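You operate a simulated robot arm through the tools that you are given. There is no shell and no other tool.

You are at the controls of a simulated two-armed robot. One attempt, no reset.

JOB
Put the green nozzle on the grey hose.
Fine: shut the air valve, vent till the gauge reads zero, push the green-banded coupling onto the nozzle, then open the valve. The air is 2 bar.

The check looks at the end state, three seconds after you hand in, the way a careful person would. Anything else that was tipped, shoved, dropped, spilled or broken makes it a failure.

ROBOT AND FRAMES
Two 7-joint arms with fingered hands on one trunk that stands fixed in place. Base frame: the origin is at the foot of the trunk, x ahead of it, y to its left, z up; the work surface is at about z = 78. Readings come in cm, rad, newtons and seconds.
The left shoulder is at [4.6, 12.5, 115.1], the right one opposite. With the tool pointing down near the work surface each hand reaches from about 40 to 84 cm from the base axis, measured 20 degrees to its own side. Payload 4 kg a hand.
The TCP of each hand is the grasp point between the finger pads, 2.9 cm short of the fingertips. In the tool frame z runs along the fingers and y along their closing line. The gripper opens to 10 cm. The gripper's body begins 3.4 cm behind the TCP. The gripper is a hand of 5 fingers: y runs from the thumb to the fingers, the wrist lies at [-1.5, -10.5, -17.7] in the tool frame, and closing takes about 1.5 s.
Orientation is told as [roll, pitch, yaw] about the base's x, y, z axes, in that order, counted from this pose: with the fingers straight down and the wrist toward the robot, the tool's x, y and z point along [0, 1, 0], [1, 0, 0] and [0, 0, -1] of the base frame.

CONTROLS
- The arms move only by the tool drive_tool. It takes "left_targets", "right_targets" or both (then of equal length, played together; a hand with none holds still); each is a list that holds one entry, the list of rows, each a list of 7 numbers: the shift along the tool's x, y, z in units of 100 mm (1.0 is 100 mm), then the turn, a rotation vector about the tool's x, y, z in units of 180 degrees (1.0 is 180 degrees), then the gripper command, from -1 (fully open) to 1 (shut), values between in proportion. In form: [[[tx, ty, tz, wx, wy, wz, hand], ...]]. A call has 1 to 20 rows; each row is the pose to reach, as a shift and turn from the pose commanded when the call began, along the tool's axes at that moment. A call with a number of a shift or a turn outside -1 to 1 is refused whole. Rows are played at 5 a second. More than 5 cm and 0.15 rad between two rows, or a gripper value outside its range, and nothing of the call is played. Where a pose cannot be reached the arm comes as near as it can. A force on the tool above 80 N (or 10 N above the force at the start of the call, whichever is more), or a blocked arm, ends the call early, and 0.2 s more pass. The fingers move at their own pace (about 4.5 cm/s each) and stop on an object; they squeeze with about 24 N. The grip force told is the motor's: it shows also when the fingers shut on nothing. Time passes only in rows, and 0.2 s behind the last, so rows that repeat a pose let the fingers close. The reply holds the time, the measured pose of the TCP, the force on the tool along the base axes, the opening and the grip force, in the units named above and with some noise, with the torque about the TCP (base axes, N m) and any sound that the robot's microphone picked up.
- Cameras (640 x 400 px; columns grow to the right, rows downward): "scene" is now at [13.4, 5.42, 129.65]; the picture's right is [0.58, -0.82, -0.00], its down [-0.34, -0.24, -0.91] and it looks along [0.74, 0.52, -0.41] (base axes); focal length 223 px, centre (320, 200). "left" rides on the left gripper at [-6.6, -8.6, -12.1] in its tool frame; the picture's right is [-0.76, -0.31, 0.58], its down [0.59, -0.70, 0.40] and it looks along [0.28, 0.64, 0.71] (tool axes); focal length 247 px, centre (320, 200). "right" rides on the right gripper at [6.6, -8.6, -12.1] in its tool frame; the picture's right is [-0.76, 0.31, -0.58], its down [-0.59, -0.70, 0.40] and it looks along [-0.28, 0.64, 0.71] (tool axes); focal length 247 px, centre (320, 200). There is no depth. A picture from a camera that has moved, and an enlarged one, comes with that camera's place and axes in the base frame and with its lens.
- snapshot(camera): a new picture of that camera. No time passes.
- lift_body(by): slides the trunk up (or, below 0, down) by that many cm; the arms and the scene camera ride with it, the base frame stays. It gives what a move gives, with no picture.
- hand_shape(shape, hand): the hand has 5 fingers and takes this shape, open, in about a second: jaw (thumb against the fingers, like two jaws); tri (thumb and two fingers); tip (a fingertip pinch); poke (one finger out to press); point (the index stretched); flat (the hand flat); cup (the hand cupped); fist (a fist). The gripper value then closes the fingers along that shape, each until it touches; the sizes above hold for jaw. It gives what a move gives, with no picture.
- aim_head(pan, tilt): turns the head with the scene camera to pan (to the left, within 1.396 rad either way) and tilt (down, from -0.506 to 1.204), counted from straight ahead of the robot. It gives what a move gives.
- enlarge(camera, box): a new picture of the part [left, top, right, bottom] of that camera's present view, enlarged. No time passes.
- finish_job(): hands the job in; it is judged then, once.

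Places have to be worked out from the pictures, the camera data and where the tool is seen. Open the grippers and draw the arms clear of the work before you hand the job in, unless the task says otherwise.

The tools are called as name(argument=value, ...) on one line, values as JSON. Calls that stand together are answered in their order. drive_tool: Moves the arms, as the interface text tells. Its arguments: {"type":"object","properties":{"left_targets":{"type":"array","items":{"type":"array","items":{"type":"array","items":{"type":"number"}}}},"right_targets":{"type":"array","items":{"type":"array","items":{"type":"array","items":{"type":"number"}}}}},"required":[]} The other tools are called the same way: lift_body (by) slides the trunk up or down; hand_shape (shape, hand) gives the hand a shape; aim_head (pan, tilt) turns the head that bears the scene camera; snapshot (camera) takes a picture; enlarge (camera, box) takes an enlarged picture of a part of a camera's view; finish_job () hands the job in.

At the start:

```text
time_s: 0.0
left_tcp_pos: [41.35, 49.25, 110.6]
left_orientation: [0.0, -0.001, 0.003]
left_wrist_force: [-0.4, -0.4, 0.1]
left_wrist_torque: [-0.02, -0.03, -0.02]
left_width: 9.98
left_gripper_force: 0.1
left_shape: jaw
right_tcp_pos: [53.25, 8.79, 121.31]
right_orientation: [0.001, 0.003, 0.002]
right_wrist_force: [0.2, 0.6, -0.2]
right_wrist_torque: [0.02, -0.01, -0.01]
right_width: 9.97
right_gripper_force: 0.1
right_shape: jaw
trunk travel left (down, up): [-35.0, 39.7]
head pan, tilt: [0.614, 0.428]
```

scene: 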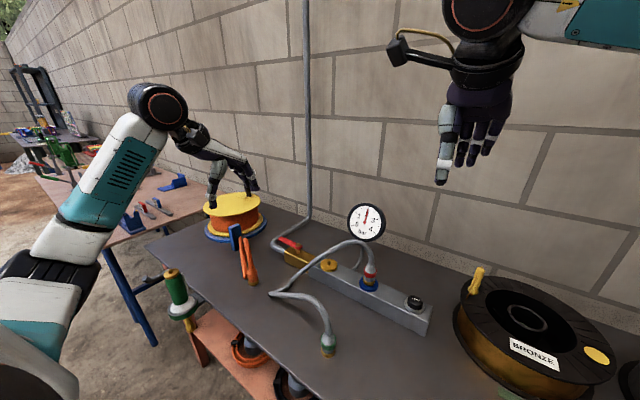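
right: 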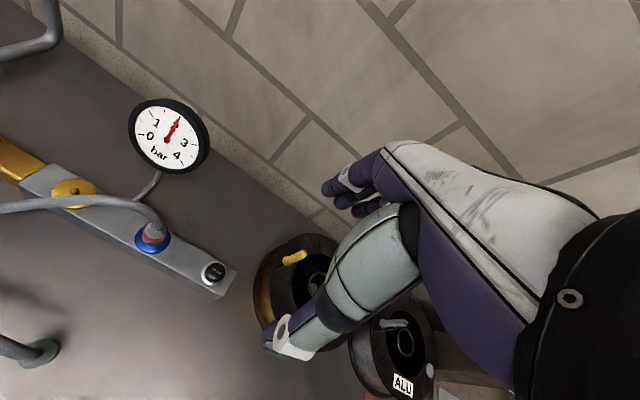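
left: 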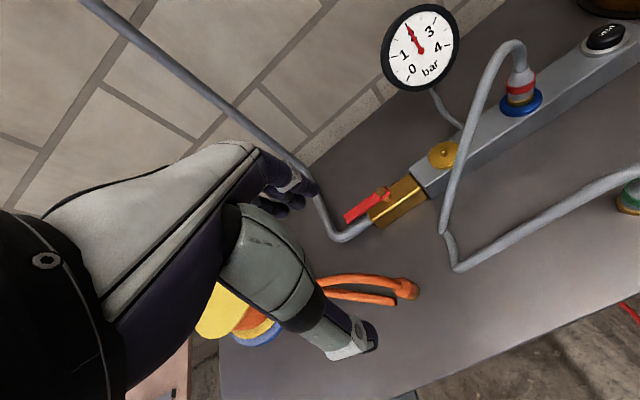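

I'll start by looking closely at the bench: the gauge seems to read about 2 bar, with a red-handled valve, a yellow knob, a blue-collared socket and a black button on the rail. I enlarge the views to identify the parts.

enlarge(camera="scene", box=[220, 180, 460, 360])

enlarge(camera="left", box=[320, 0, 640, 200])

enlarge(camera="right", box=[0, 80, 320, 400])

enlarge(camera="scene", box=[140, 240, 300, 400])

```text
2.22 times, centred on (340, 270) of scene
camera zoom: at [13.4, 5.42, 129.65], right [0.58, -0.82, 0.0], down [-0.34, -0.24, -0.91], along [0.74, 0.52, -0.41], focal length 496 px, centre (276, 44)
```

zoom: 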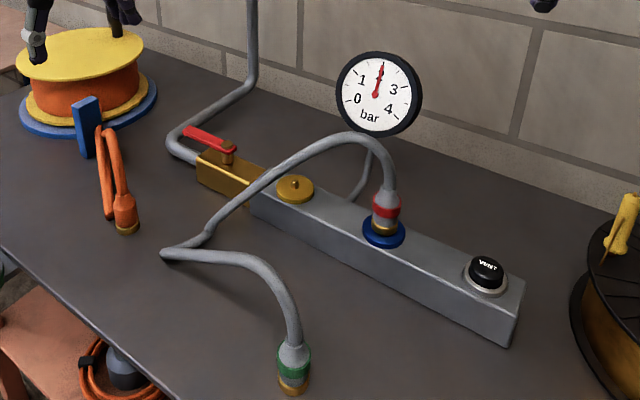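

```text
2.00 times, centred on (480, 100) of left
camera zoom: at [32.7, 42.59, 122.81], right [-0.31, -0.76, -0.58], down [-0.7, 0.59, -0.4], along [0.64, 0.28, -0.71], focal length 494 px, centre (0, 400)
```

zoom: 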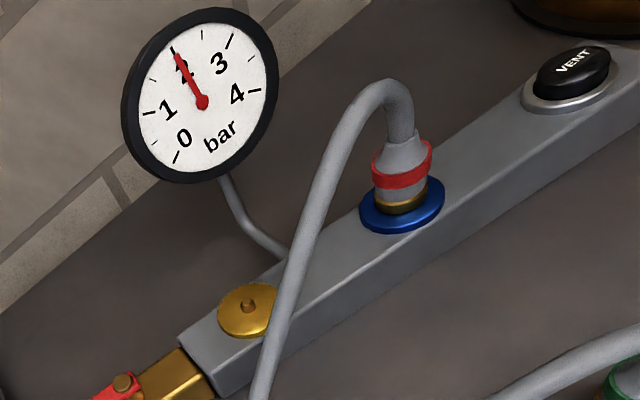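

```text
1.25 times, centred on (160, 240) of right
camera zoom: at [44.65, 15.18, 133.45], right [0.31, -0.76, 0.58], down [-0.7, -0.59, -0.4], along [0.64, -0.28, -0.71], focal length 309 px, centre (520, 150)
```

zoom: 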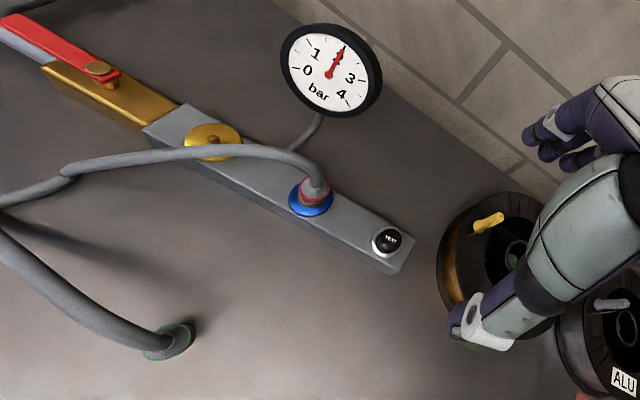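

```text
2.50 times, centred on (220, 320) of scene
camera zoom: at [13.4, 5.42, 129.65], right [0.58, -0.82, 0.0], down [-0.34, -0.24, -0.91], along [0.74, 0.52, -0.41], focal length 558 px, centre (570, -100)
```

zoom: 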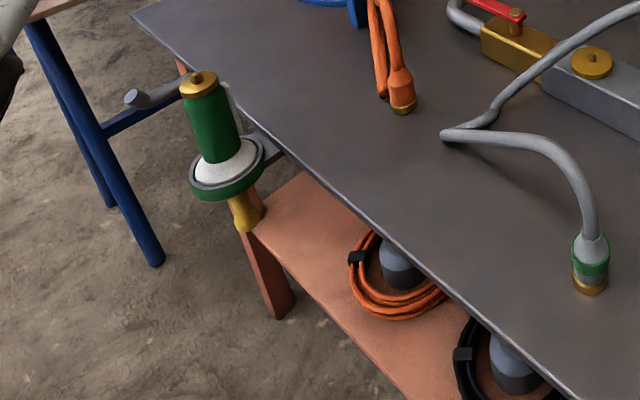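

The green nozzle sits at the bench's front edge near (x≈30, y≈73), probably in a holster with its brass plug up. I turn the head to see it better.

aim_head(pan=1.2, tilt=0.6)

snapshot(camera="scene")

```text
time_s: 1.0
left_tcp_pos: [41.38, 49.19, 110.74]
left_orientation: [-0.001, 0.0, 0.002]
left_wrist_force: [0.3, 0.6, -0.3]
left_wrist_torque: [-0.02, 0.0, 0.03]
left_width: 9.97
left_gripper_force: 0.1
left_shape: jaw
right_tcp_pos: [53.27, 8.56, 121.35]
right_orientation: [0.0, 0.0, 0.003]
right_wrist_force: [-0.1, 0.7, 0.2]
right_wrist_torque: [0.0, -0.03, -0.01]
right_width: 9.99
right_gripper_force: 0.1
right_shape: jaw
trunk travel left (down, up): [-35.0, 39.7]
head pan, tilt: [1.201, 0.6]
```

```text
taken
camera scene: at [9.06, 8.34, 128.09], right [0.93, -0.36, 0.0], down [-0.2, -0.53, -0.83], along [0.3, 0.77, -0.56], focal length 223 px, centre (320, 200)
```

scene: 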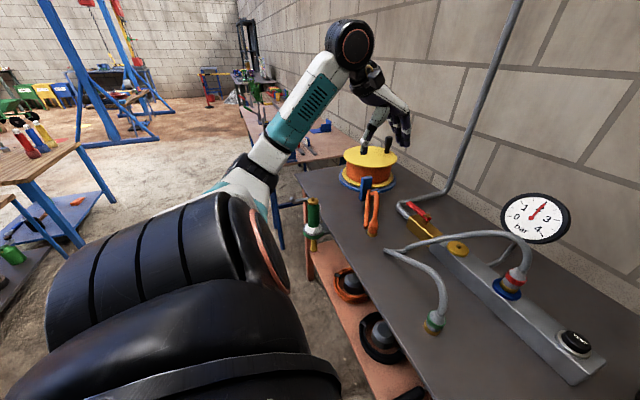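

enlarge(camera="scene", box=[280, 170, 360, 270])

enlarge(camera="scene", box=[380, 170, 620, 390])

enlarge(camera="scene", box=[330, 120, 490, 240])

```text
4.00 times, centred on (320, 220) of scene
camera zoom: at [9.06, 8.34, 128.09], right [0.93, -0.36, 0.0], down [-0.2, -0.53, -0.83], along [0.3, 0.77, -0.56], focal length 892 px, centre (320, 120)
```

zoom: 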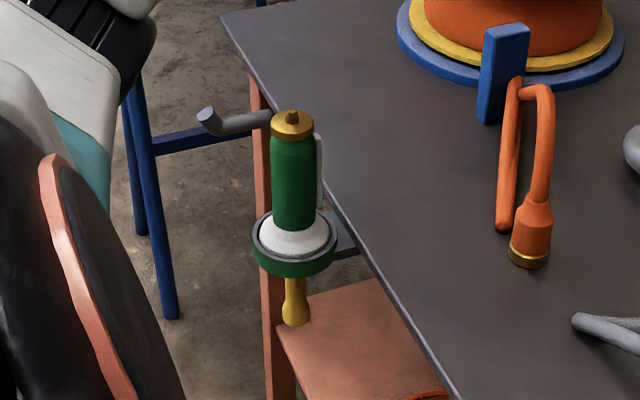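

```text
1.82 times, centred on (500, 280) of scene
camera zoom: at [9.06, 8.34, 128.09], right [0.93, -0.36, 0.0], down [-0.2, -0.53, -0.83], along [0.3, 0.77, -0.56], focal length 406 px, centre (-7, 54)
```

zoom: 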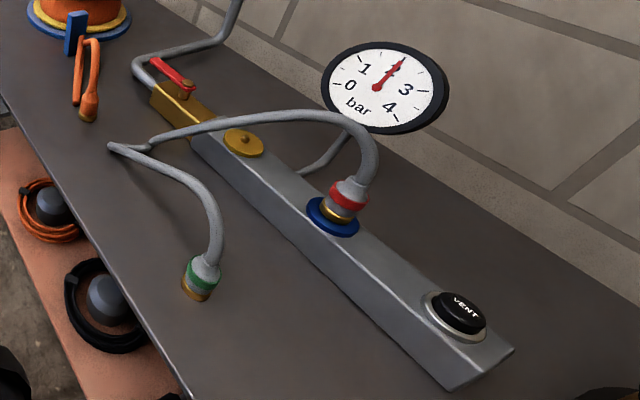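

```text
3.33 times, centred on (410, 180) of scene
camera zoom: at [9.06, 8.34, 128.09], right [0.93, -0.36, 0.0], down [-0.2, -0.53, -0.83], along [0.3, 0.77, -0.56], focal length 744 px, centre (20, 267)
```

zoom: 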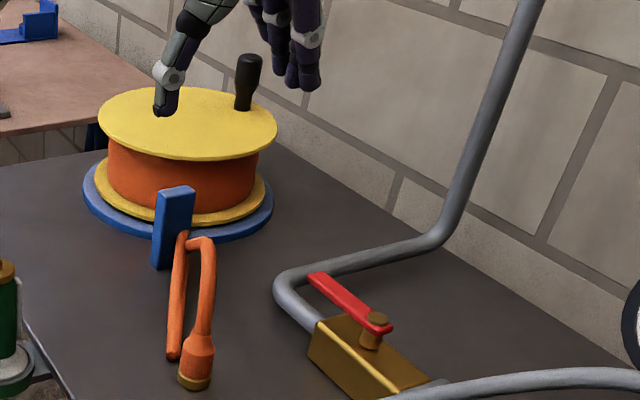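

The nozzle stands plug-up in a holster at the bench front edge, around (28, 63, 87). The manifold runs along y at x≈57, with the valve pivot at about (57, 45, 87) and the vent button at about (57, 9, 86). Next I look closely at the valve from the left wrist camera.

enlarge(camera="left", box=[320, 130, 480, 250])

enlarge(camera="right", box=[0, 200, 240, 400])

enlarge(camera="scene", box=[390, 190, 470, 260])

```text
3.33 times, centred on (400, 190) of left
camera zoom: at [32.7, 42.59, 122.81], right [-0.31, -0.76, -0.58], down [-0.7, 0.59, -0.4], along [0.64, 0.28, -0.71], focal length 823 px, centre (53, 233)
```

zoom: 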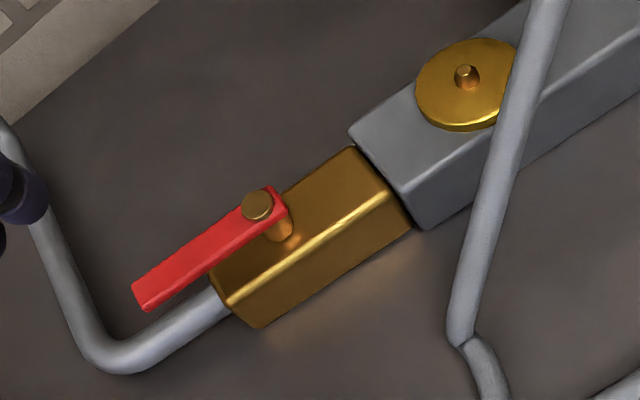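

```text
2.00 times, centred on (120, 300) of right
camera zoom: at [44.65, 15.18, 133.45], right [0.31, -0.76, 0.58], down [-0.7, -0.59, -0.4], along [0.64, -0.28, -0.71], focal length 494 px, centre (720, 0)
```

zoom: 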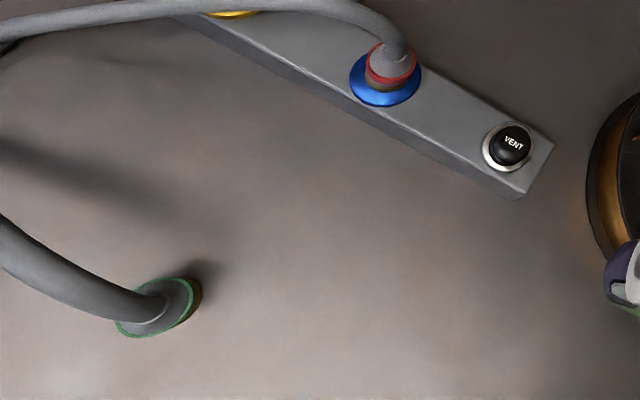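

```text
5.71 times, centred on (430, 225) of scene
camera zoom: at [9.06, 8.34, 128.09], right [0.93, -0.36, 0.0], down [-0.2, -0.53, -0.83], along [0.3, 0.77, -0.56], focal length 1275 px, centre (-309, 57)
```

zoom: 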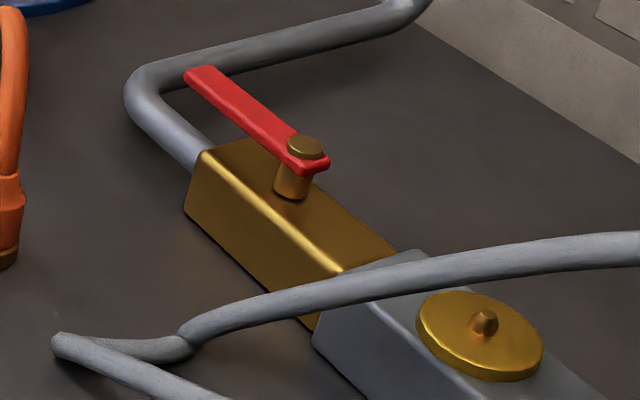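

The handle runs along the pipe (open): its pivot is at about (57.9, 45.6, 86.7) and its free end at about (58.3, 54, 85.5). I set both hands to the poke shape and look at where the extended finger sits.

hand_shape(hand="left", shape="poke")

hand_shape(hand="right", shape="poke")

aim_head(pan=0.5, tilt=0.35)

snapshot(camera="scene")

snapshot(camera="left")

snapshot(camera="right")

```text
time_s: 1.9
left_tcp_pos: [41.2, 49.17, 110.67]
left_orientation: [-0.001, 0.001, 0.002]
left_wrist_force: [0.3, 0.1, -0.3]
left_wrist_torque: [-0.01, 0.0, -0.01]
left_width: 0.0
left_gripper_force: 0.1
left_shape: poke
right_tcp_pos: [53.28, 8.68, 121.35]
right_orientation: [0.0, 0.003, 0.003]
right_wrist_force: [-0.1, -0.4, -0.1]
right_wrist_torque: [0.0, -0.02, 0.0]
right_width: 9.98
right_gripper_force: 0.1
right_shape: jaw
trunk travel left (down, up): [-35.0, 39.7]
head pan, tilt: [1.201, 0.6]
```

```text
time_s: 2.8
left_tcp_pos: [41.25, 49.23, 110.72]
left_orientation: [-0.001, 0.001, 0.002]
left_wrist_force: [0.4, -0.4, -0.7]
left_wrist_torque: [0.01, -0.01, 0.03]
left_width: 0.01
left_gripper_force: 0.0
left_shape: poke
right_tcp_pos: [53.19, 8.66, 121.25]
right_orientation: [0.0, 0.002, 0.002]
right_wrist_force: [-0.4, 0.6, 0.4]
right_wrist_torque: [0.01, -0.01, 0.0]
right_width: 0.01
right_gripper_force: 0.1
right_shape: poke
trunk travel left (down, up): [-35.0, 39.7]
head pan, tilt: [1.201, 0.6]
```

```text
time_s: 3.9
left_tcp_pos: [41.17, 49.15, 110.83]
left_orientation: [0.0, 0.0, 0.0]
left_wrist_force: [-0.2, -0.9, 0.0]
left_wrist_torque: [0.05, 0.0, -0.02]
left_width: 0.0
left_gripper_force: 0.0
left_shape: poke
right_tcp_pos: [53.26, 8.68, 121.39]
right_orientation: [-0.001, 0.003, 0.001]
right_wrist_force: [-0.5, -0.6, 0.6]
right_wrist_torque: [0.01, -0.03, -0.01]
right_width: 0.02
right_gripper_force: 0.1
right_shape: poke
trunk travel left (down, up): [-35.0, 39.7]
head pan, tilt: [0.499, 0.351]
```

```text
taken
camera scene: at [14.03, 4.57, 130.36], right [0.48, -0.88, 0.0], down [-0.3, -0.17, -0.94], along [0.82, 0.45, -0.34], focal length 223 px, centre (320, 200)
```

scene: 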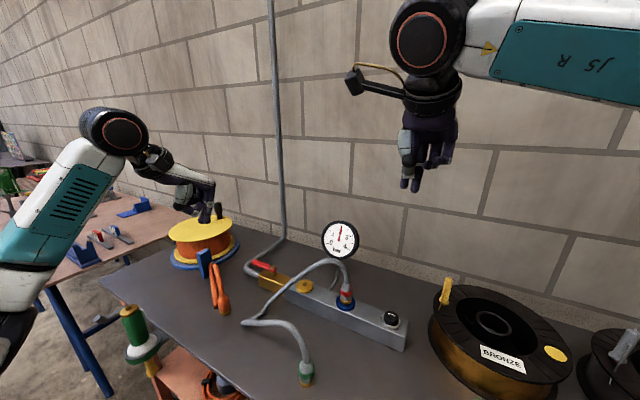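

```text
taken
camera left: at [32.7, 42.6, 122.81], right [-0.31, -0.76, -0.58], down [-0.7, 0.59, -0.4], along [0.64, 0.28, -0.71], focal length 247 px, centre (320, 200)
```

left: 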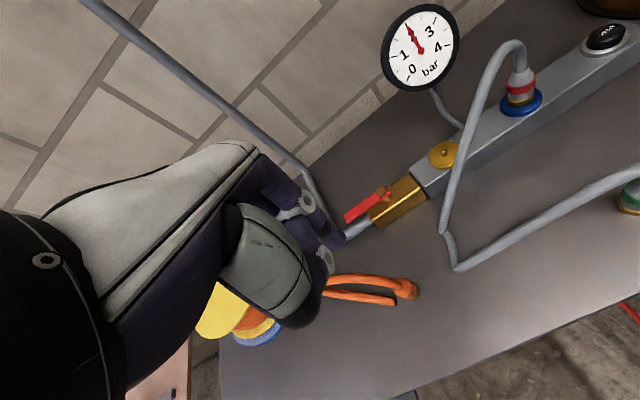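

```text
taken
camera right: at [44.65, 15.18, 133.45], right [0.31, -0.76, 0.58], down [-0.7, -0.59, -0.4], along [0.64, -0.28, -0.71], focal length 247 px, centre (320, 200)
```

right: 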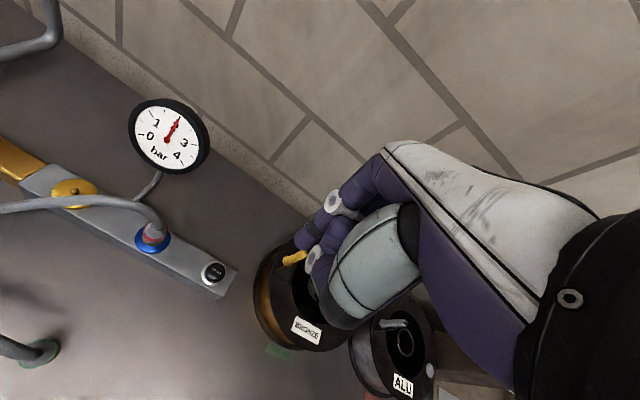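

enlarge(camera="scene", box=[360, 80, 500, 210])

enlarge(camera="scene", box=[120, 130, 260, 250])

enlarge(camera="left", box=[200, 130, 400, 350])

```text
3.08 times, centred on (430, 145) of scene
camera zoom: at [14.03, 4.57, 130.36], right [0.48, -0.88, 0.0], down [-0.3, -0.17, -0.94], along [0.82, 0.45, -0.34], focal length 686 px, centre (-18, 369)
```

zoom: 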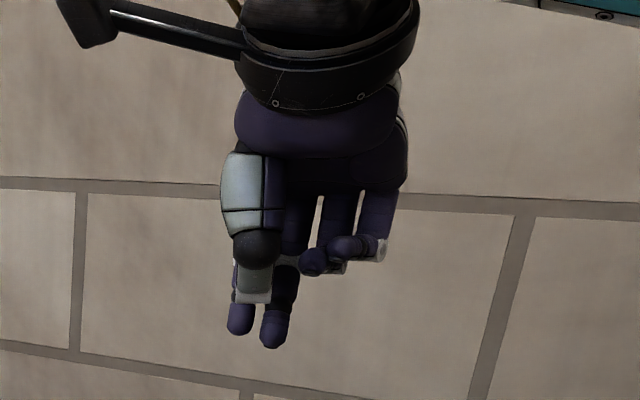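

```text
3.33 times, centred on (190, 190) of scene
camera zoom: at [14.03, 4.57, 130.36], right [0.48, -0.88, 0.0], down [-0.3, -0.17, -0.94], along [0.82, 0.45, -0.34], focal length 744 px, centre (753, 233)
```

zoom: 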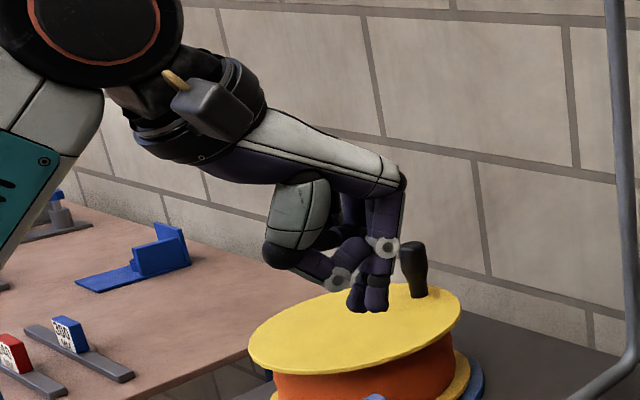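

```text
1.82 times, centred on (300, 240) of left
camera zoom: at [32.7, 42.6, 122.81], right [-0.31, -0.76, -0.58], down [-0.7, 0.59, -0.4], along [0.64, 0.28, -0.71], focal length 449 px, centre (356, 127)
```

zoom: 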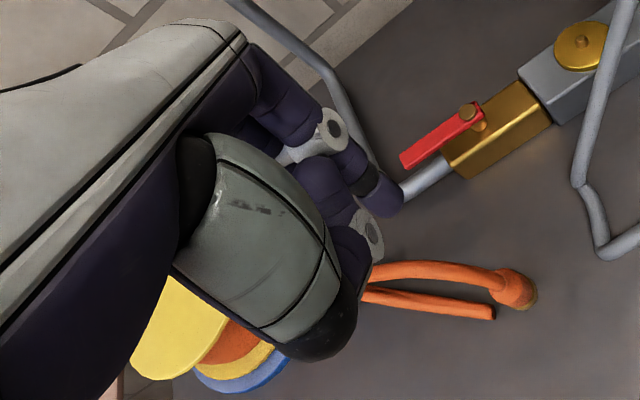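

The poke shape shows two tips close together near the TCP axis. I zoom further to tell which is the leading fingertip.

enlarge(camera="left", box=[260, 160, 360, 300])

enlarge(camera="scene", box=[175, 175, 225, 230])

enlarge(camera="scene", box=[395, 115, 460, 200])

```text
2.86 times, centred on (310, 230) of left
camera zoom: at [32.7, 42.6, 122.81], right [-0.31, -0.76, -0.58], down [-0.7, 0.59, -0.4], along [0.64, 0.28, -0.71], focal length 706 px, centre (349, 114)
```

zoom: 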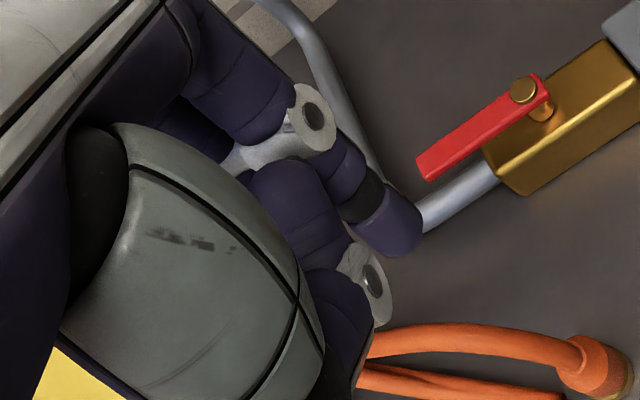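

```text
7.27 times, centred on (200, 202) of scene
camera zoom: at [14.03, 4.57, 130.36], right [0.48, -0.88, 0.0], down [-0.3, -0.17, -0.94], along [0.82, 0.45, -0.34], focal length 1622 px, centre (1193, 182)
```

zoom: 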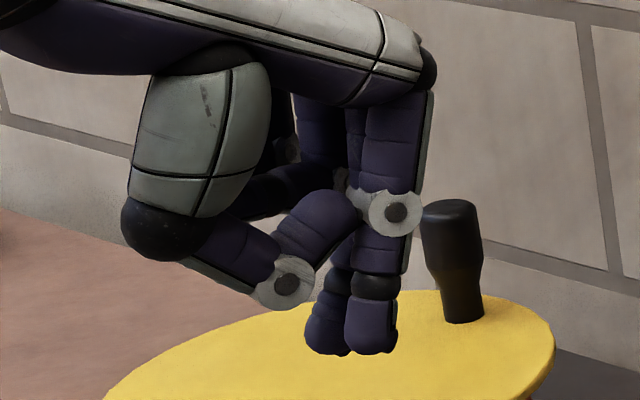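

```text
4.71 times, centred on (428, 158) of scene
camera zoom: at [14.03, 4.57, 130.36], right [0.48, -0.88, 0.0], down [-0.3, -0.17, -0.94], along [0.82, 0.45, -0.34], focal length 1050 px, centre (-186, 400)
```

zoom: 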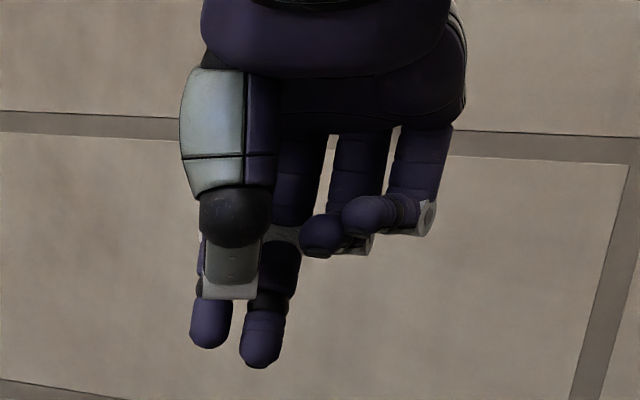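

In the poke shape, index and middle fingertips are out side by side, about 2.9 cm below the TCP. I bring the left hand toward the near (−x) side of the valve handle, and the right hand down above the vent button.

drive_tool(left_targets=[[[0.05, 0.2, 0.2, 0, 0, 0, -1], [0.1, 0.4, 0.4, 0, 0, 0, -1], [0.16, 0.6, 0.6, 0, 0, 0, -1], [0.22, 0.8, 0.8, 0, 0, 0, -1], [0.28, 1.0, 1.0, 0, 0, 0, -1]]], right_targets=[[[0.0, 0.05, 0.2, 0, 0, 0, -1], [0.0, 0.1, 0.4, 0, 0, 0, -1], [0.0, 0.2, 0.6, 0, 0, 0, -1], [0.0, 0.25, 0.8, 0, 0, 0, -1], [0.0, 0.3, 1.0, 0, 0, 0, -1]]])

snapshot(camera="scene")

snapshot(camera="left")

snapshot(camera="right")

```text
time_s: 5.1
left_tcp_pos: [51.21, 52.03, 100.64]
left_orientation: [-0.001, 0.001, 0.002]
left_wrist_force: [-0.2, 0.3, 0.4]
left_wrist_torque: [0.0, -0.02, -0.01]
left_width: 0.0
left_gripper_force: 0.1
left_shape: poke
right_tcp_pos: [56.42, 8.74, 111.17]
right_orientation: [0.0, 0.002, 0.003]
right_wrist_force: [-0.3, -0.4, -0.1]
right_wrist_torque: [-0.01, 0.06, -0.01]
right_width: 0.0
right_gripper_force: 0.1
right_shape: poke
trunk travel left (down, up): [-35.0, 39.7]
head pan, tilt: [0.499, 0.351]
```

```text
taken
camera scene: at [14.11, 4.57, 130.34], right [0.48, -0.88, 0.0], down [-0.3, -0.17, -0.94], along [0.82, 0.45, -0.34], focal length 223 px, centre (320, 200)
```

scene: 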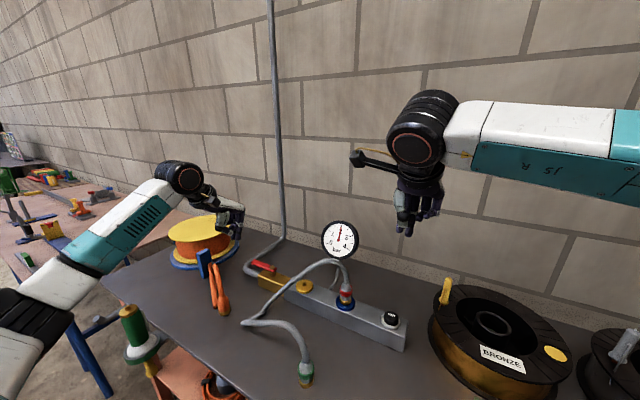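

```text
taken
camera left: at [42.67, 45.42, 112.75], right [-0.31, -0.76, -0.58], down [-0.7, 0.59, -0.4], along [0.64, 0.28, -0.71], focal length 247 px, centre (320, 200)
```

left: 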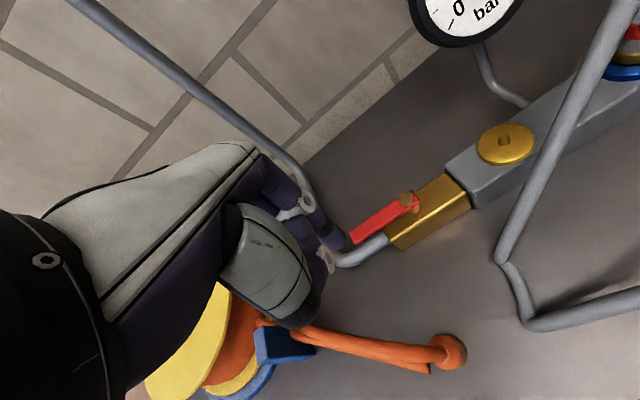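

```text
taken
camera right: at [47.77, 15.27, 123.34], right [0.31, -0.76, 0.58], down [-0.7, -0.59, -0.4], along [0.64, -0.28, -0.71], focal length 247 px, centre (320, 200)
```

right: 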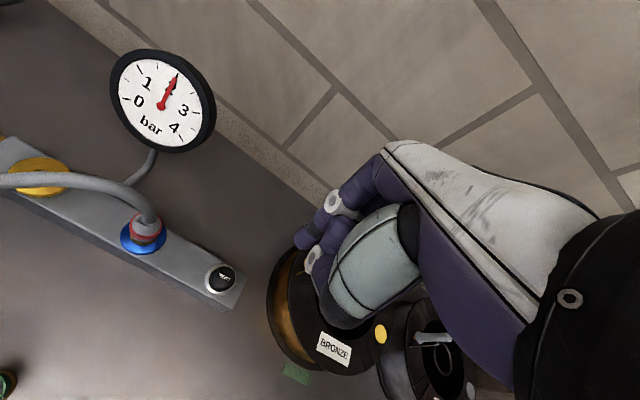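

The left view confirms the handle end at about (58.2, 53.8, 85.5) and the pivot at (57.9, 45.5). I move the left fingers down on the −x side of the handle near its end, and zoom on the vent button to pin it down.

drive_tool(left_targets=[[[0.0, 0.1, 0.2, 0, 0, 0, -1], [0.0, 0.2, 0.4, 0, 0, 0, -1], [0.0, 0.3, 0.6, 0, 0, 0, -1], [0.0, 0.35, 0.8, 0, 0, 0, -1], [0.0, 0.35, 0.95, 0, 0, 0, -1]]])

snapshot(camera="left")

enlarge(camera="scene", box=[220, 210, 420, 360])

enlarge(camera="right", box=[100, 180, 300, 330])

```text
time_s: 6.3
left_tcp_pos: [54.61, 52.14, 91.27]
left_orientation: [-0.001, 0.001, 0.001]
left_wrist_force: [0.5, -0.2, 0.8]
left_wrist_torque: [0.0, 0.02, -0.02]
left_width: 0.01
left_gripper_force: 0.1
left_shape: poke
right_tcp_pos: [56.15, 8.67, 111.34]
right_orientation: [0.0, 0.001, 0.002]
right_wrist_force: [-1.0, -0.7, -0.3]
right_wrist_torque: [0.0, 0.0, -0.01]
right_width: 0.0
right_gripper_force: 0.1
right_shape: poke
trunk travel left (down, up): [-35.0, 39.7]
head pan, tilt: [0.499, 0.351]
```

```text
taken
camera left: at [46.11, 45.38, 103.32], right [-0.31, -0.76, -0.58], down [-0.7, 0.59, -0.4], along [0.64, 0.28, -0.71], focal length 247 px, centre (320, 200)
```

left: 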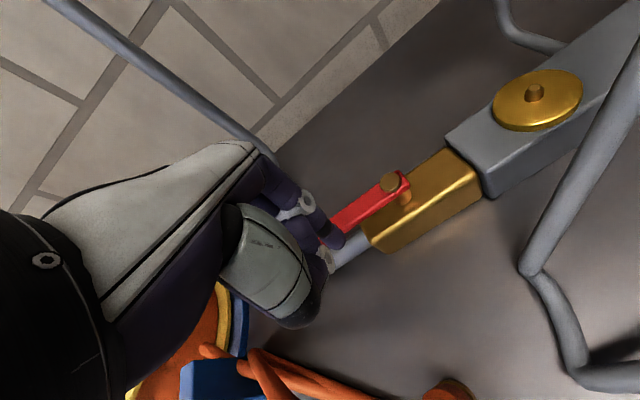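

```text
2.67 times, centred on (320, 285) of scene
camera zoom: at [14.04, 4.57, 130.36], right [0.48, -0.88, 0.0], down [-0.3, -0.16, -0.94], along [0.82, 0.45, -0.34], focal length 595 px, centre (320, -27)
```

zoom: 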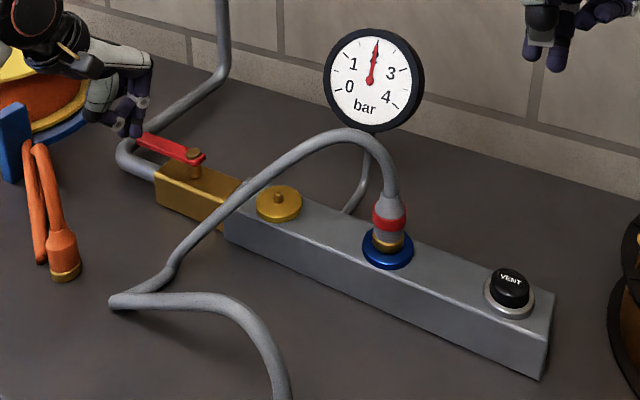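

```text
2.67 times, centred on (200, 255) of right
camera zoom: at [47.69, 15.27, 123.41], right [0.31, -0.76, 0.58], down [-0.7, -0.59, -0.4], along [0.64, -0.28, -0.71], focal length 659 px, centre (640, 53)
```

zoom: 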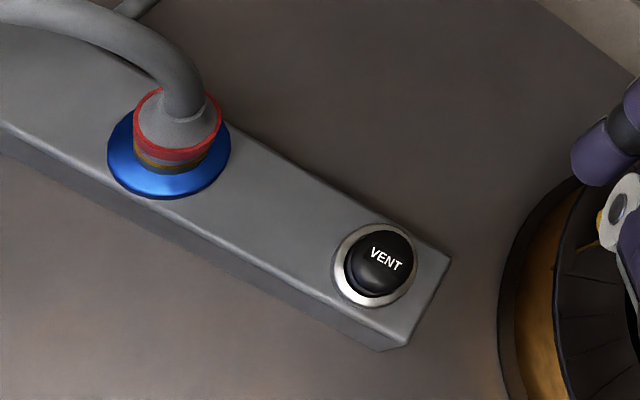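

The vent top is at about (58.1, 9.3, 86.5) by two views. I lower the left fingertips to z≈83.8 beside the handle and try a gentle push toward the wall (+x) to see whether the handle turns that way.

drive_tool(left_targets=[[[0.0, 0.0, 0.15, 0, 0, 0, -1], [0.0, 0.0, 0.3, 0, 0, 0, -1], [0.0, 0.0, 0.45, 0, 0, 0, -1], [0.0, 0.07, 0.45, 0, 0, 0, -1], [0.0, 0.14, 0.45, 0, 0, 0, -1], [0.0, 0.2, 0.45, 0, 0, 0, -1]]])

snapshot(camera="left")

enlarge(camera="scene", box=[220, 220, 320, 300])

```text
time_s: 7.7
left_tcp_pos: [56.53, 52.02, 86.76]
left_orientation: [-0.001, 0.002, 0.003]
left_wrist_force: [-11.9, -0.2, 2.2]
left_wrist_torque: [0.02, 0.1, -0.05]
left_width: 0.0
left_gripper_force: 0.1
left_shape: poke
right_tcp_pos: [56.1, 8.7, 111.43]
right_orientation: [0.001, -0.001, 0.002]
right_wrist_force: [0.2, -0.3, -0.1]
right_wrist_torque: [0.01, -0.02, -0.03]
right_width: 0.0
right_gripper_force: 0.0
right_shape: poke
trunk travel left (down, up): [-35.0, 39.7]
head pan, tilt: [0.499, 0.351]
```

```text
taken
camera left: at [48.0, 45.42, 98.87], right [-0.31, -0.76, -0.58], down [-0.7, 0.59, -0.4], along [0.64, 0.28, -0.71], focal length 247 px, centre (320, 200)
```

left: 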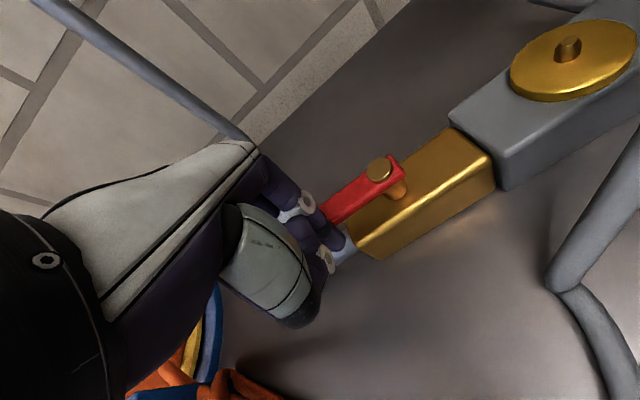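

```text
5.00 times, centred on (270, 260) of scene
camera zoom: at [13.85, 4.55, 130.38], right [0.48, -0.88, 0.0], down [-0.3, -0.16, -0.94], along [0.82, 0.45, -0.34], focal length 1115 px, centre (570, -100)
```

zoom: 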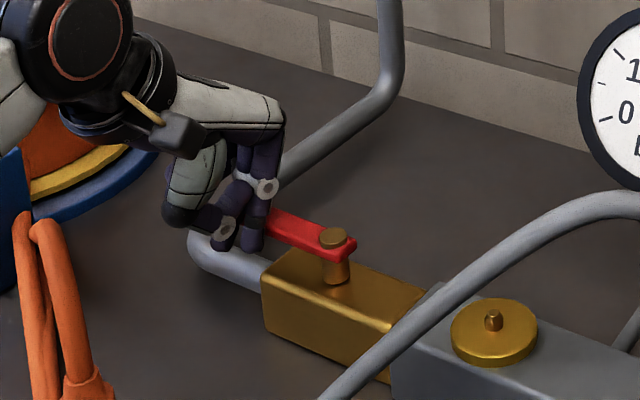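

Contact: 12 N on the fingers. I push another 0.8 cm to see whether the handle gives way.

drive_tool(left_targets=[[[0.0, 0.03, 0.0, 0, 0, 0, -1], [0.0, 0.06, 0.0, 0, 0, 0, -1], [0.0, 0.09, 0.0, 0, 0, 0, -1]]])

enlarge(camera="left", box=[220, 100, 520, 300])

```text
time_s: 8.5
left_tcp_pos: [57.16, 52.04, 87.23]
left_orientation: [0.004, 0.0, 0.002]
left_wrist_force: [-45.3, 1.1, 14.0]
left_wrist_torque: [0.11, 0.6, 0.05]
left_width: 0.0
left_gripper_force: 0.1
left_shape: poke
right_tcp_pos: [55.73, 8.58, 111.65]
right_orientation: [0.0, -0.003, 0.0]
right_wrist_force: [-0.9, 0.7, -0.2]
right_wrist_torque: [-0.02, -0.02, 0.0]
right_width: 0.0
right_gripper_force: 0.0
right_shape: poke
trunk travel left (down, up): [-35.0, 39.7]
head pan, tilt: [0.499, 0.351]
```

```text
2.00 times, centred on (370, 200) of left
camera zoom: at [48.66, 45.39, 99.22], right [-0.31, -0.76, -0.58], down [-0.7, 0.59, -0.4], along [0.64, 0.29, -0.71], focal length 494 px, centre (220, 200)
```

zoom: 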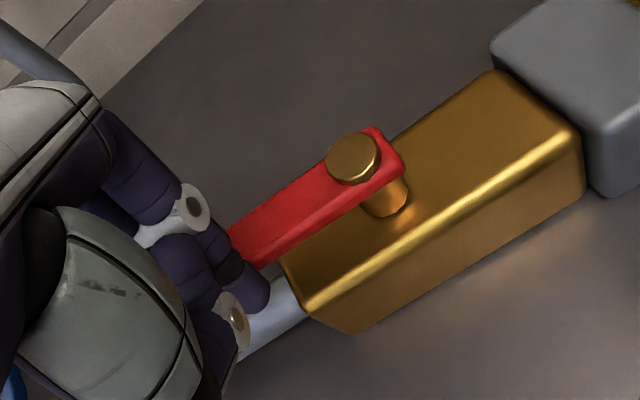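

The handle did not budge at 45 N, so its stop lies that way; it must swing toward the robot. I back off, rise, and switch the left hand to the tri shape so I can straddle the handle.

drive_tool(left_targets=[[[0.0, -0.15, 0.0, 0, 0, 0, -1], [0.0, -0.25, -0.2, 0, 0, 0, -1], [0.0, -0.25, -0.5, 0, 0, 0, -1], [0.0, -0.2, -0.8, 0, 0, 0, -1], [0.0, -0.1, -1.0, 0, 0, 0, -1]]])

hand_shape(hand="left", shape="tri")

snapshot(camera="left")

enlarge(camera="scene", box=[180, 180, 320, 300])

```text
time_s: 9.7
left_tcp_pos: [56.76, 51.92, 96.61]
left_orientation: [0.0, 0.001, 0.0]
left_wrist_force: [0.2, -0.2, -0.3]
left_wrist_torque: [0.0, 0.04, -0.01]
left_width: 0.01
left_gripper_force: 0.0
left_shape: poke
right_tcp_pos: [56.19, 8.58, 111.37]
right_orientation: [0.0, 0.002, 0.0]
right_wrist_force: [-0.5, 0.2, 0.4]
right_wrist_torque: [0.0, -0.02, 0.01]
right_width: 0.0
right_gripper_force: 0.0
right_shape: poke
trunk travel left (down, up): [-35.0, 39.7]
head pan, tilt: [0.499, 0.351]
```

```text
time_s: 10.6
left_tcp_pos: [56.67, 52.07, 96.6]
left_orientation: [0.001, 0.0, -0.001]
left_wrist_force: [0.1, -0.1, -0.4]
left_wrist_torque: [-0.06, -0.03, 0.03]
left_width: 9.99
left_gripper_force: 0.0
left_shape: tri
right_tcp_pos: [56.39, 8.72, 111.35]
right_orientation: [0.001, 0.002, 0.0]
right_wrist_force: [0.9, -0.3, -0.1]
right_wrist_torque: [0.01, 0.09, 0.02]
right_width: 0.0
right_gripper_force: 0.0
right_shape: poke
trunk travel left (down, up): [-35.0, 39.7]
head pan, tilt: [0.499, 0.351]
```

```text
taken
camera left: at [48.16, 45.42, 108.74], right [-0.31, -0.76, -0.58], down [-0.7, 0.59, -0.4], along [0.64, 0.28, -0.71], focal length 247 px, centre (320, 200)
```

left: 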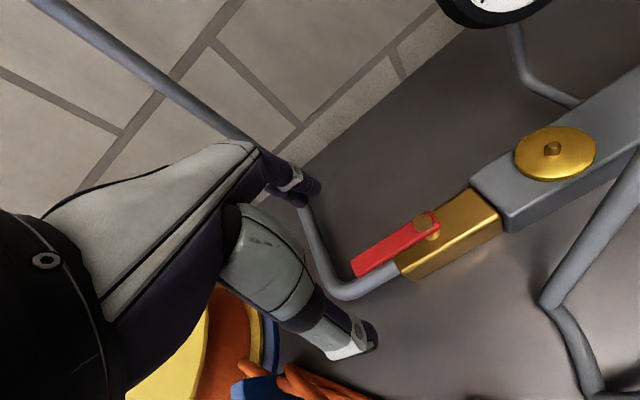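

```text
3.33 times, centred on (250, 240) of scene
camera zoom: at [14.11, 4.56, 130.35], right [0.48, -0.88, 0.0], down [-0.3, -0.16, -0.94], along [0.82, 0.45, -0.34], focal length 744 px, centre (553, 67)
```

zoom: 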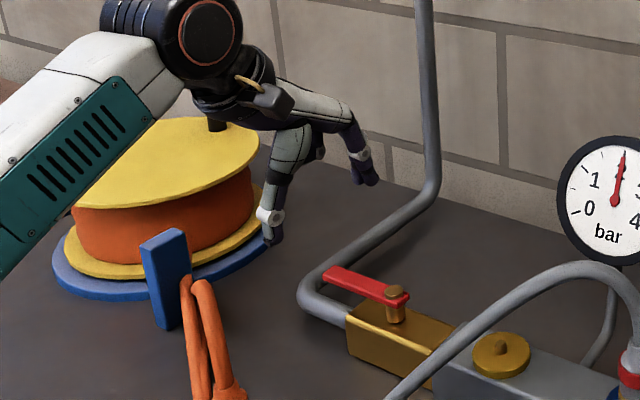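

I half-close the tri hand to about 5 cm opening above the handle and check the finger positions before straddling.

drive_tool(left_targets=[[[0.0, 0.05, 0.0, 0, 0, 0, 0.0], [0.0, 0.12, 0.0, 0, 0, 0, 0.0], [0.0, 0.12, 0.0, 0, 0, 0, 0.0], [0.0, 0.12, 0.0, 0, 0, 0, 0.0]]])

snapshot(camera="left")

enlarge(camera="scene", box=[200, 190, 320, 290])

```text
time_s: 11.6
left_tcp_pos: [57.83, 52.04, 96.69]
left_orientation: [0.001, 0.0, 0.002]
left_wrist_force: [-0.3, 1.0, -0.5]
left_wrist_torque: [-0.02, 0.0, 0.01]
left_width: 5.02
left_gripper_force: 0.1
left_shape: tri
right_tcp_pos: [56.37, 8.65, 111.34]
right_orientation: [-0.002, 0.002, 0.003]
right_wrist_force: [0.1, 0.1, 0.0]
right_wrist_torque: [-0.02, -0.03, 0.01]
right_width: 0.01
right_gripper_force: 0.2
right_shape: poke
trunk travel left (down, up): [-35.0, 39.7]
head pan, tilt: [0.499, 0.351]
```

```text
taken
camera left: at [49.3, 45.42, 108.79], right [-0.31, -0.76, -0.58], down [-0.7, 0.59, -0.4], along [0.64, 0.28, -0.71], focal length 247 px, centre (320, 200)
```

left: 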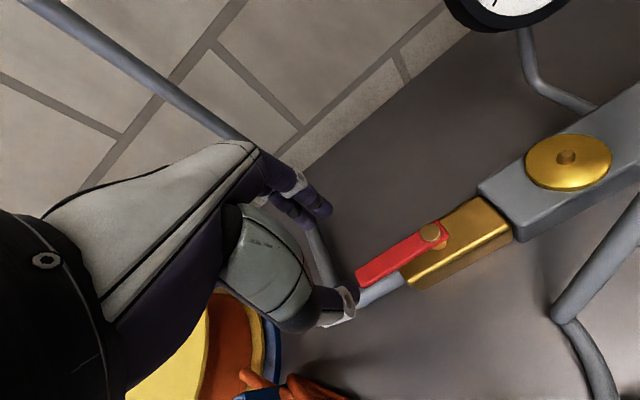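

```text
4.00 times, centred on (260, 240) of scene
camera zoom: at [14.05, 4.58, 130.36], right [0.48, -0.88, 0.0], down [-0.3, -0.16, -0.94], along [0.82, 0.45, -0.34], focal length 892 px, centre (560, 40)
```

zoom: 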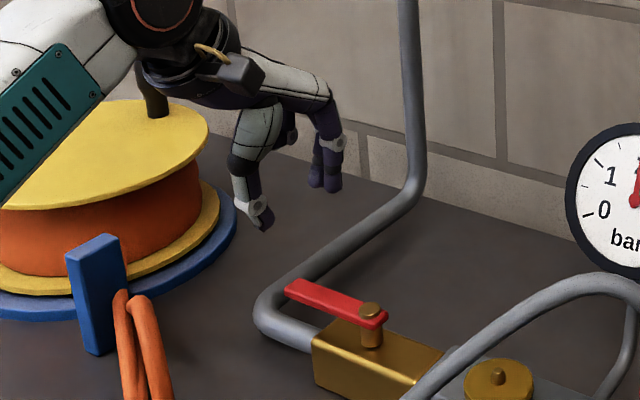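

Before lowering I want to be sure the left elbow and forearm stay clear of the nozzle and the reel, so I look left with the head.

aim_head(pan=1.0, tilt=0.55)

snapshot(camera="scene")

```text
time_s: 12.5
left_tcp_pos: [57.96, 52.12, 96.65]
left_orientation: [0.0, 0.001, 0.002]
left_wrist_force: [-0.1, 1.0, 0.1]
left_wrist_torque: [-0.02, 0.0, 0.01]
left_width: 5.0
left_gripper_force: 0.0
left_shape: tri
right_tcp_pos: [56.35, 8.79, 111.2]
right_orientation: [0.001, 0.003, 0.0]
right_wrist_force: [-0.2, 0.9, 0.1]
right_wrist_torque: [0.0, 0.01, -0.03]
right_width: 0.01
right_gripper_force: 0.0
right_shape: poke
trunk travel left (down, up): [-35.0, 39.7]
head pan, tilt: [1.0, 0.55]
```

```text
taken
camera scene: at [10.73, 7.66, 128.54], right [0.84, -0.54, 0.0], down [-0.28, -0.44, -0.85], along [0.46, 0.72, -0.52], focal length 223 px, centre (320, 200)
```

scene: 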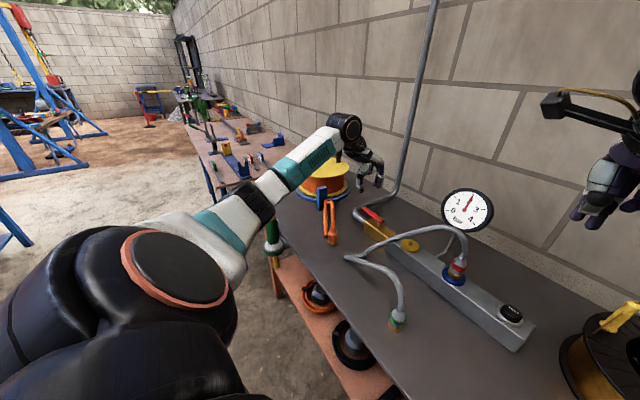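

The elbow is well above and short of the nozzle, so the way is clear. I lower the hand 9.8 cm to straddle the handle.

drive_tool(left_targets=[[[0.0, 0.0, 0.2, 0, 0, 0, 0.0], [0.0, 0.0, 0.4, 0, 0, 0, 0.0], [0.0, 0.0, 0.6, 0, 0, 0, 0.0], [0.0, 0.0, 0.75, 0, 0, 0, 0.0], [0.0, 0.0, 0.88, 0, 0, 0, 0.0], [0.0, 0.0, 0.97, 0, 0, 0, 0.0]]])

snapshot(camera="left")

enlarge(camera="scene", box=[320, 110, 440, 270])

```text
time_s: 13.9
left_tcp_pos: [57.86, 51.99, 86.92]
left_orientation: [0.0, 0.0, 0.0]
left_wrist_force: [0.2, -0.8, -1.1]
left_wrist_torque: [0.01, 0.0, -0.01]
left_width: 5.01
left_gripper_force: 0.1
left_shape: tri
right_tcp_pos: [56.39, 8.77, 111.26]
right_orientation: [0.002, 0.002, 0.003]
right_wrist_force: [-0.4, -1.1, 0.9]
right_wrist_torque: [0.01, 0.02, 0.03]
right_width: 0.0
right_gripper_force: 0.1
right_shape: poke
trunk travel left (down, up): [-35.0, 39.7]
head pan, tilt: [1.0, 0.55]
```

```text
taken
camera left: at [49.31, 45.38, 99.02], right [-0.31, -0.76, -0.58], down [-0.7, 0.59, -0.4], along [0.64, 0.28, -0.71], focal length 247 px, centre (320, 200)
```

left: 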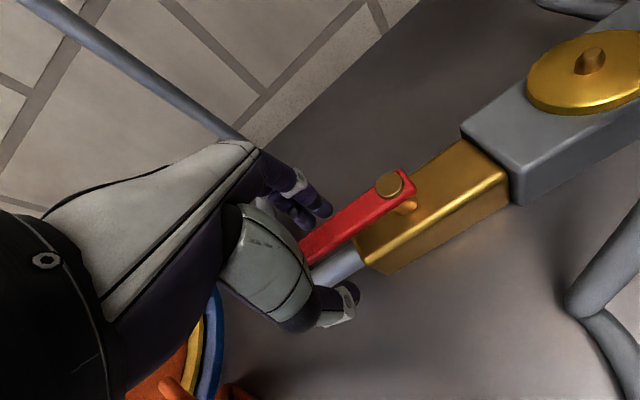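

```text
2.50 times, centred on (380, 190) of scene
camera zoom: at [10.73, 7.67, 128.53], right [0.84, -0.54, 0.0], down [-0.28, -0.44, -0.85], along [0.46, 0.72, -0.52], focal length 558 px, centre (170, 225)
```

zoom: 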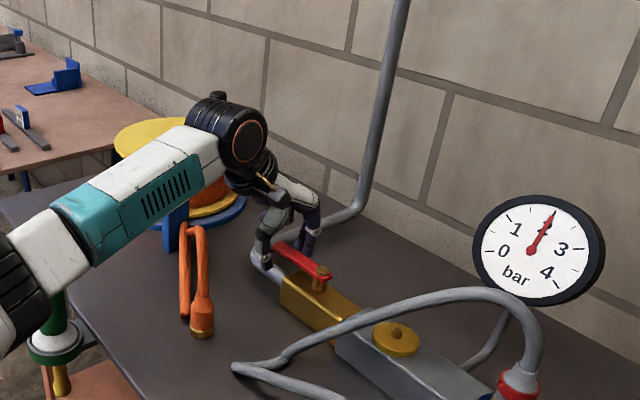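

The fingers straddle the handle. I close to about 2.6 cm and swing the handle toward the robot on an arc about the pivot, yawing the hand along with it; first half of the turn now.

drive_tool(left_targets=[[[0.0, 0.0, 0.0, 0, 0, 0, 0.48], [0.0, 0.0, 0.0, 0, 0, 0, 0.48], [0.0, 0.0, 0.0, 0, 0, 0, 0.48], [-0.006, -0.094, 0.0, 0, 0, -0.0318, 0.48], [-0.025, -0.187, 0.0, 0, 0, -0.0637, 0.48], [-0.0465, -0.248, 0.0, 0, 0, -0.0955, 0.48], [-0.0743, -0.306, 0.0, 0, 0, -0.1273, 0.48]]])

snapshot(camera="left")

enlarge(camera="scene", box=[320, 110, 440, 270])

```text
time_s: 15.5
left_tcp_pos: [54.75, 51.33, 87.1]
left_orientation: [0.0, -0.001, 0.404]
left_wrist_force: [2.1, 0.0, 0.4]
left_wrist_torque: [-0.04, -0.02, 0.0]
left_width: 2.63
left_gripper_force: 0.0
left_shape: tri
right_tcp_pos: [56.32, 8.68, 111.33]
right_orientation: [-0.001, 0.001, 0.002]
right_wrist_force: [-0.3, -0.3, 0.5]
right_wrist_torque: [0.0, -0.05, 0.0]
right_width: 0.0
right_gripper_force: 0.1
right_shape: poke
trunk travel left (down, up): [-35.0, 39.7]
head pan, tilt: [1.0, 0.55]
```

```text
taken
camera left: at [49.5, 41.79, 99.13], right [0.01, -0.82, -0.58], down [-0.88, 0.27, -0.4], along [0.48, 0.51, -0.71], focal length 247 px, centre (320, 200)
```

left: 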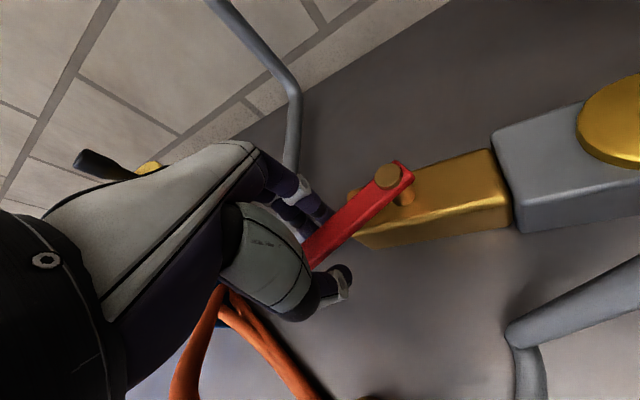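

```text
2.50 times, centred on (380, 190) of scene
camera zoom: at [10.74, 7.65, 128.53], right [0.84, -0.54, 0.0], down [-0.28, -0.44, -0.85], along [0.46, 0.72, -0.52], focal length 558 px, centre (170, 225)
```

zoom: 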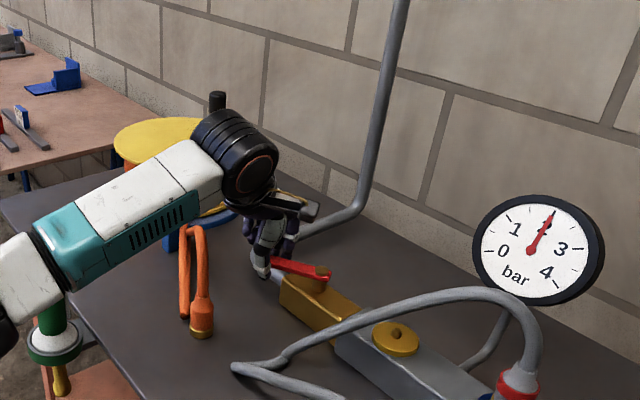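

The handle follows freely in this direction. I continue the arc to about 1.2 rad.

drive_tool(left_targets=[[[-0.0092, -0.0641, 0.0, 0, 0, -0.0318, 0.48], [-0.0247, -0.127, 0.0, 0, 0, -0.0637, 0.48], [-0.0465, -0.1879, 0.0, 0, 0, -0.0955, 0.48], [-0.0743, -0.2465, 0.0, 0, 0, -0.1273, 0.48], [-0.1077, -0.3019, 0.0, 0, 0, -0.1592, 0.48], [-0.1466, -0.3537, 0.0, 0, 0, -0.191, 0.48], [-0.19, -0.4014, 0.0, 0, 0, -0.2228, 0.48], [-0.2386, -0.4445, 0.0, 0, 0, -0.2546, 0.48]]])

snapshot(camera="left")

snapshot(camera="scene")

```text
time_s: 17.3
left_tcp_pos: [51.49, 47.34, 86.98]
left_orientation: [-0.001, 0.0, 1.203]
left_wrist_force: [1.8, 1.2, -1.1]
left_wrist_torque: [0.04, -0.01, -0.04]
left_width: 2.64
left_gripper_force: 0.1
left_shape: tri
right_tcp_pos: [56.28, 8.62, 111.31]
right_orientation: [0.001, 0.002, 0.002]
right_wrist_force: [-0.7, 0.3, -0.3]
right_wrist_torque: [0.02, -0.04, -0.01]
right_width: 0.0
right_gripper_force: 0.0
right_shape: poke
trunk travel left (down, up): [-35.0, 39.7]
head pan, tilt: [1.0, 0.55]
```

```text
taken
camera left: at [54.61, 36.83, 99.04], right [0.6, -0.56, -0.58], down [-0.8, -0.44, -0.4], along [-0.03, 0.7, -0.71], focal length 247 px, centre (320, 200)
```

left: 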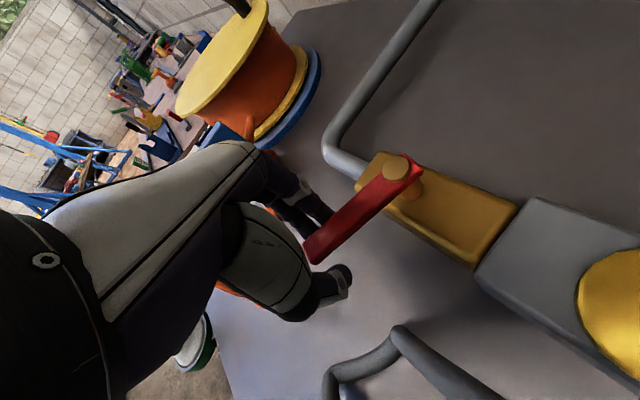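

```text
taken
camera scene: at [10.75, 7.65, 128.53], right [0.84, -0.54, 0.0], down [-0.28, -0.44, -0.85], along [0.46, 0.72, -0.52], focal length 223 px, centre (320, 200)
```

scene: 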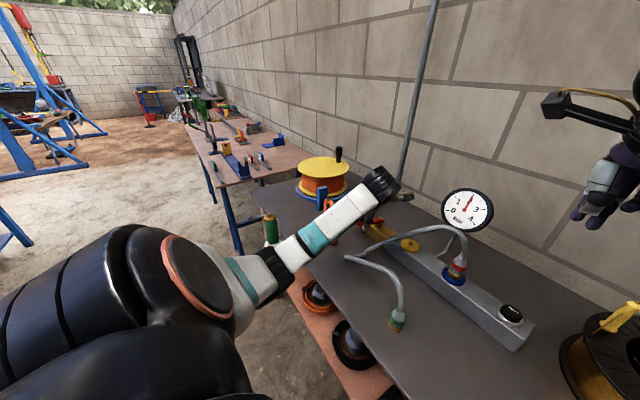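

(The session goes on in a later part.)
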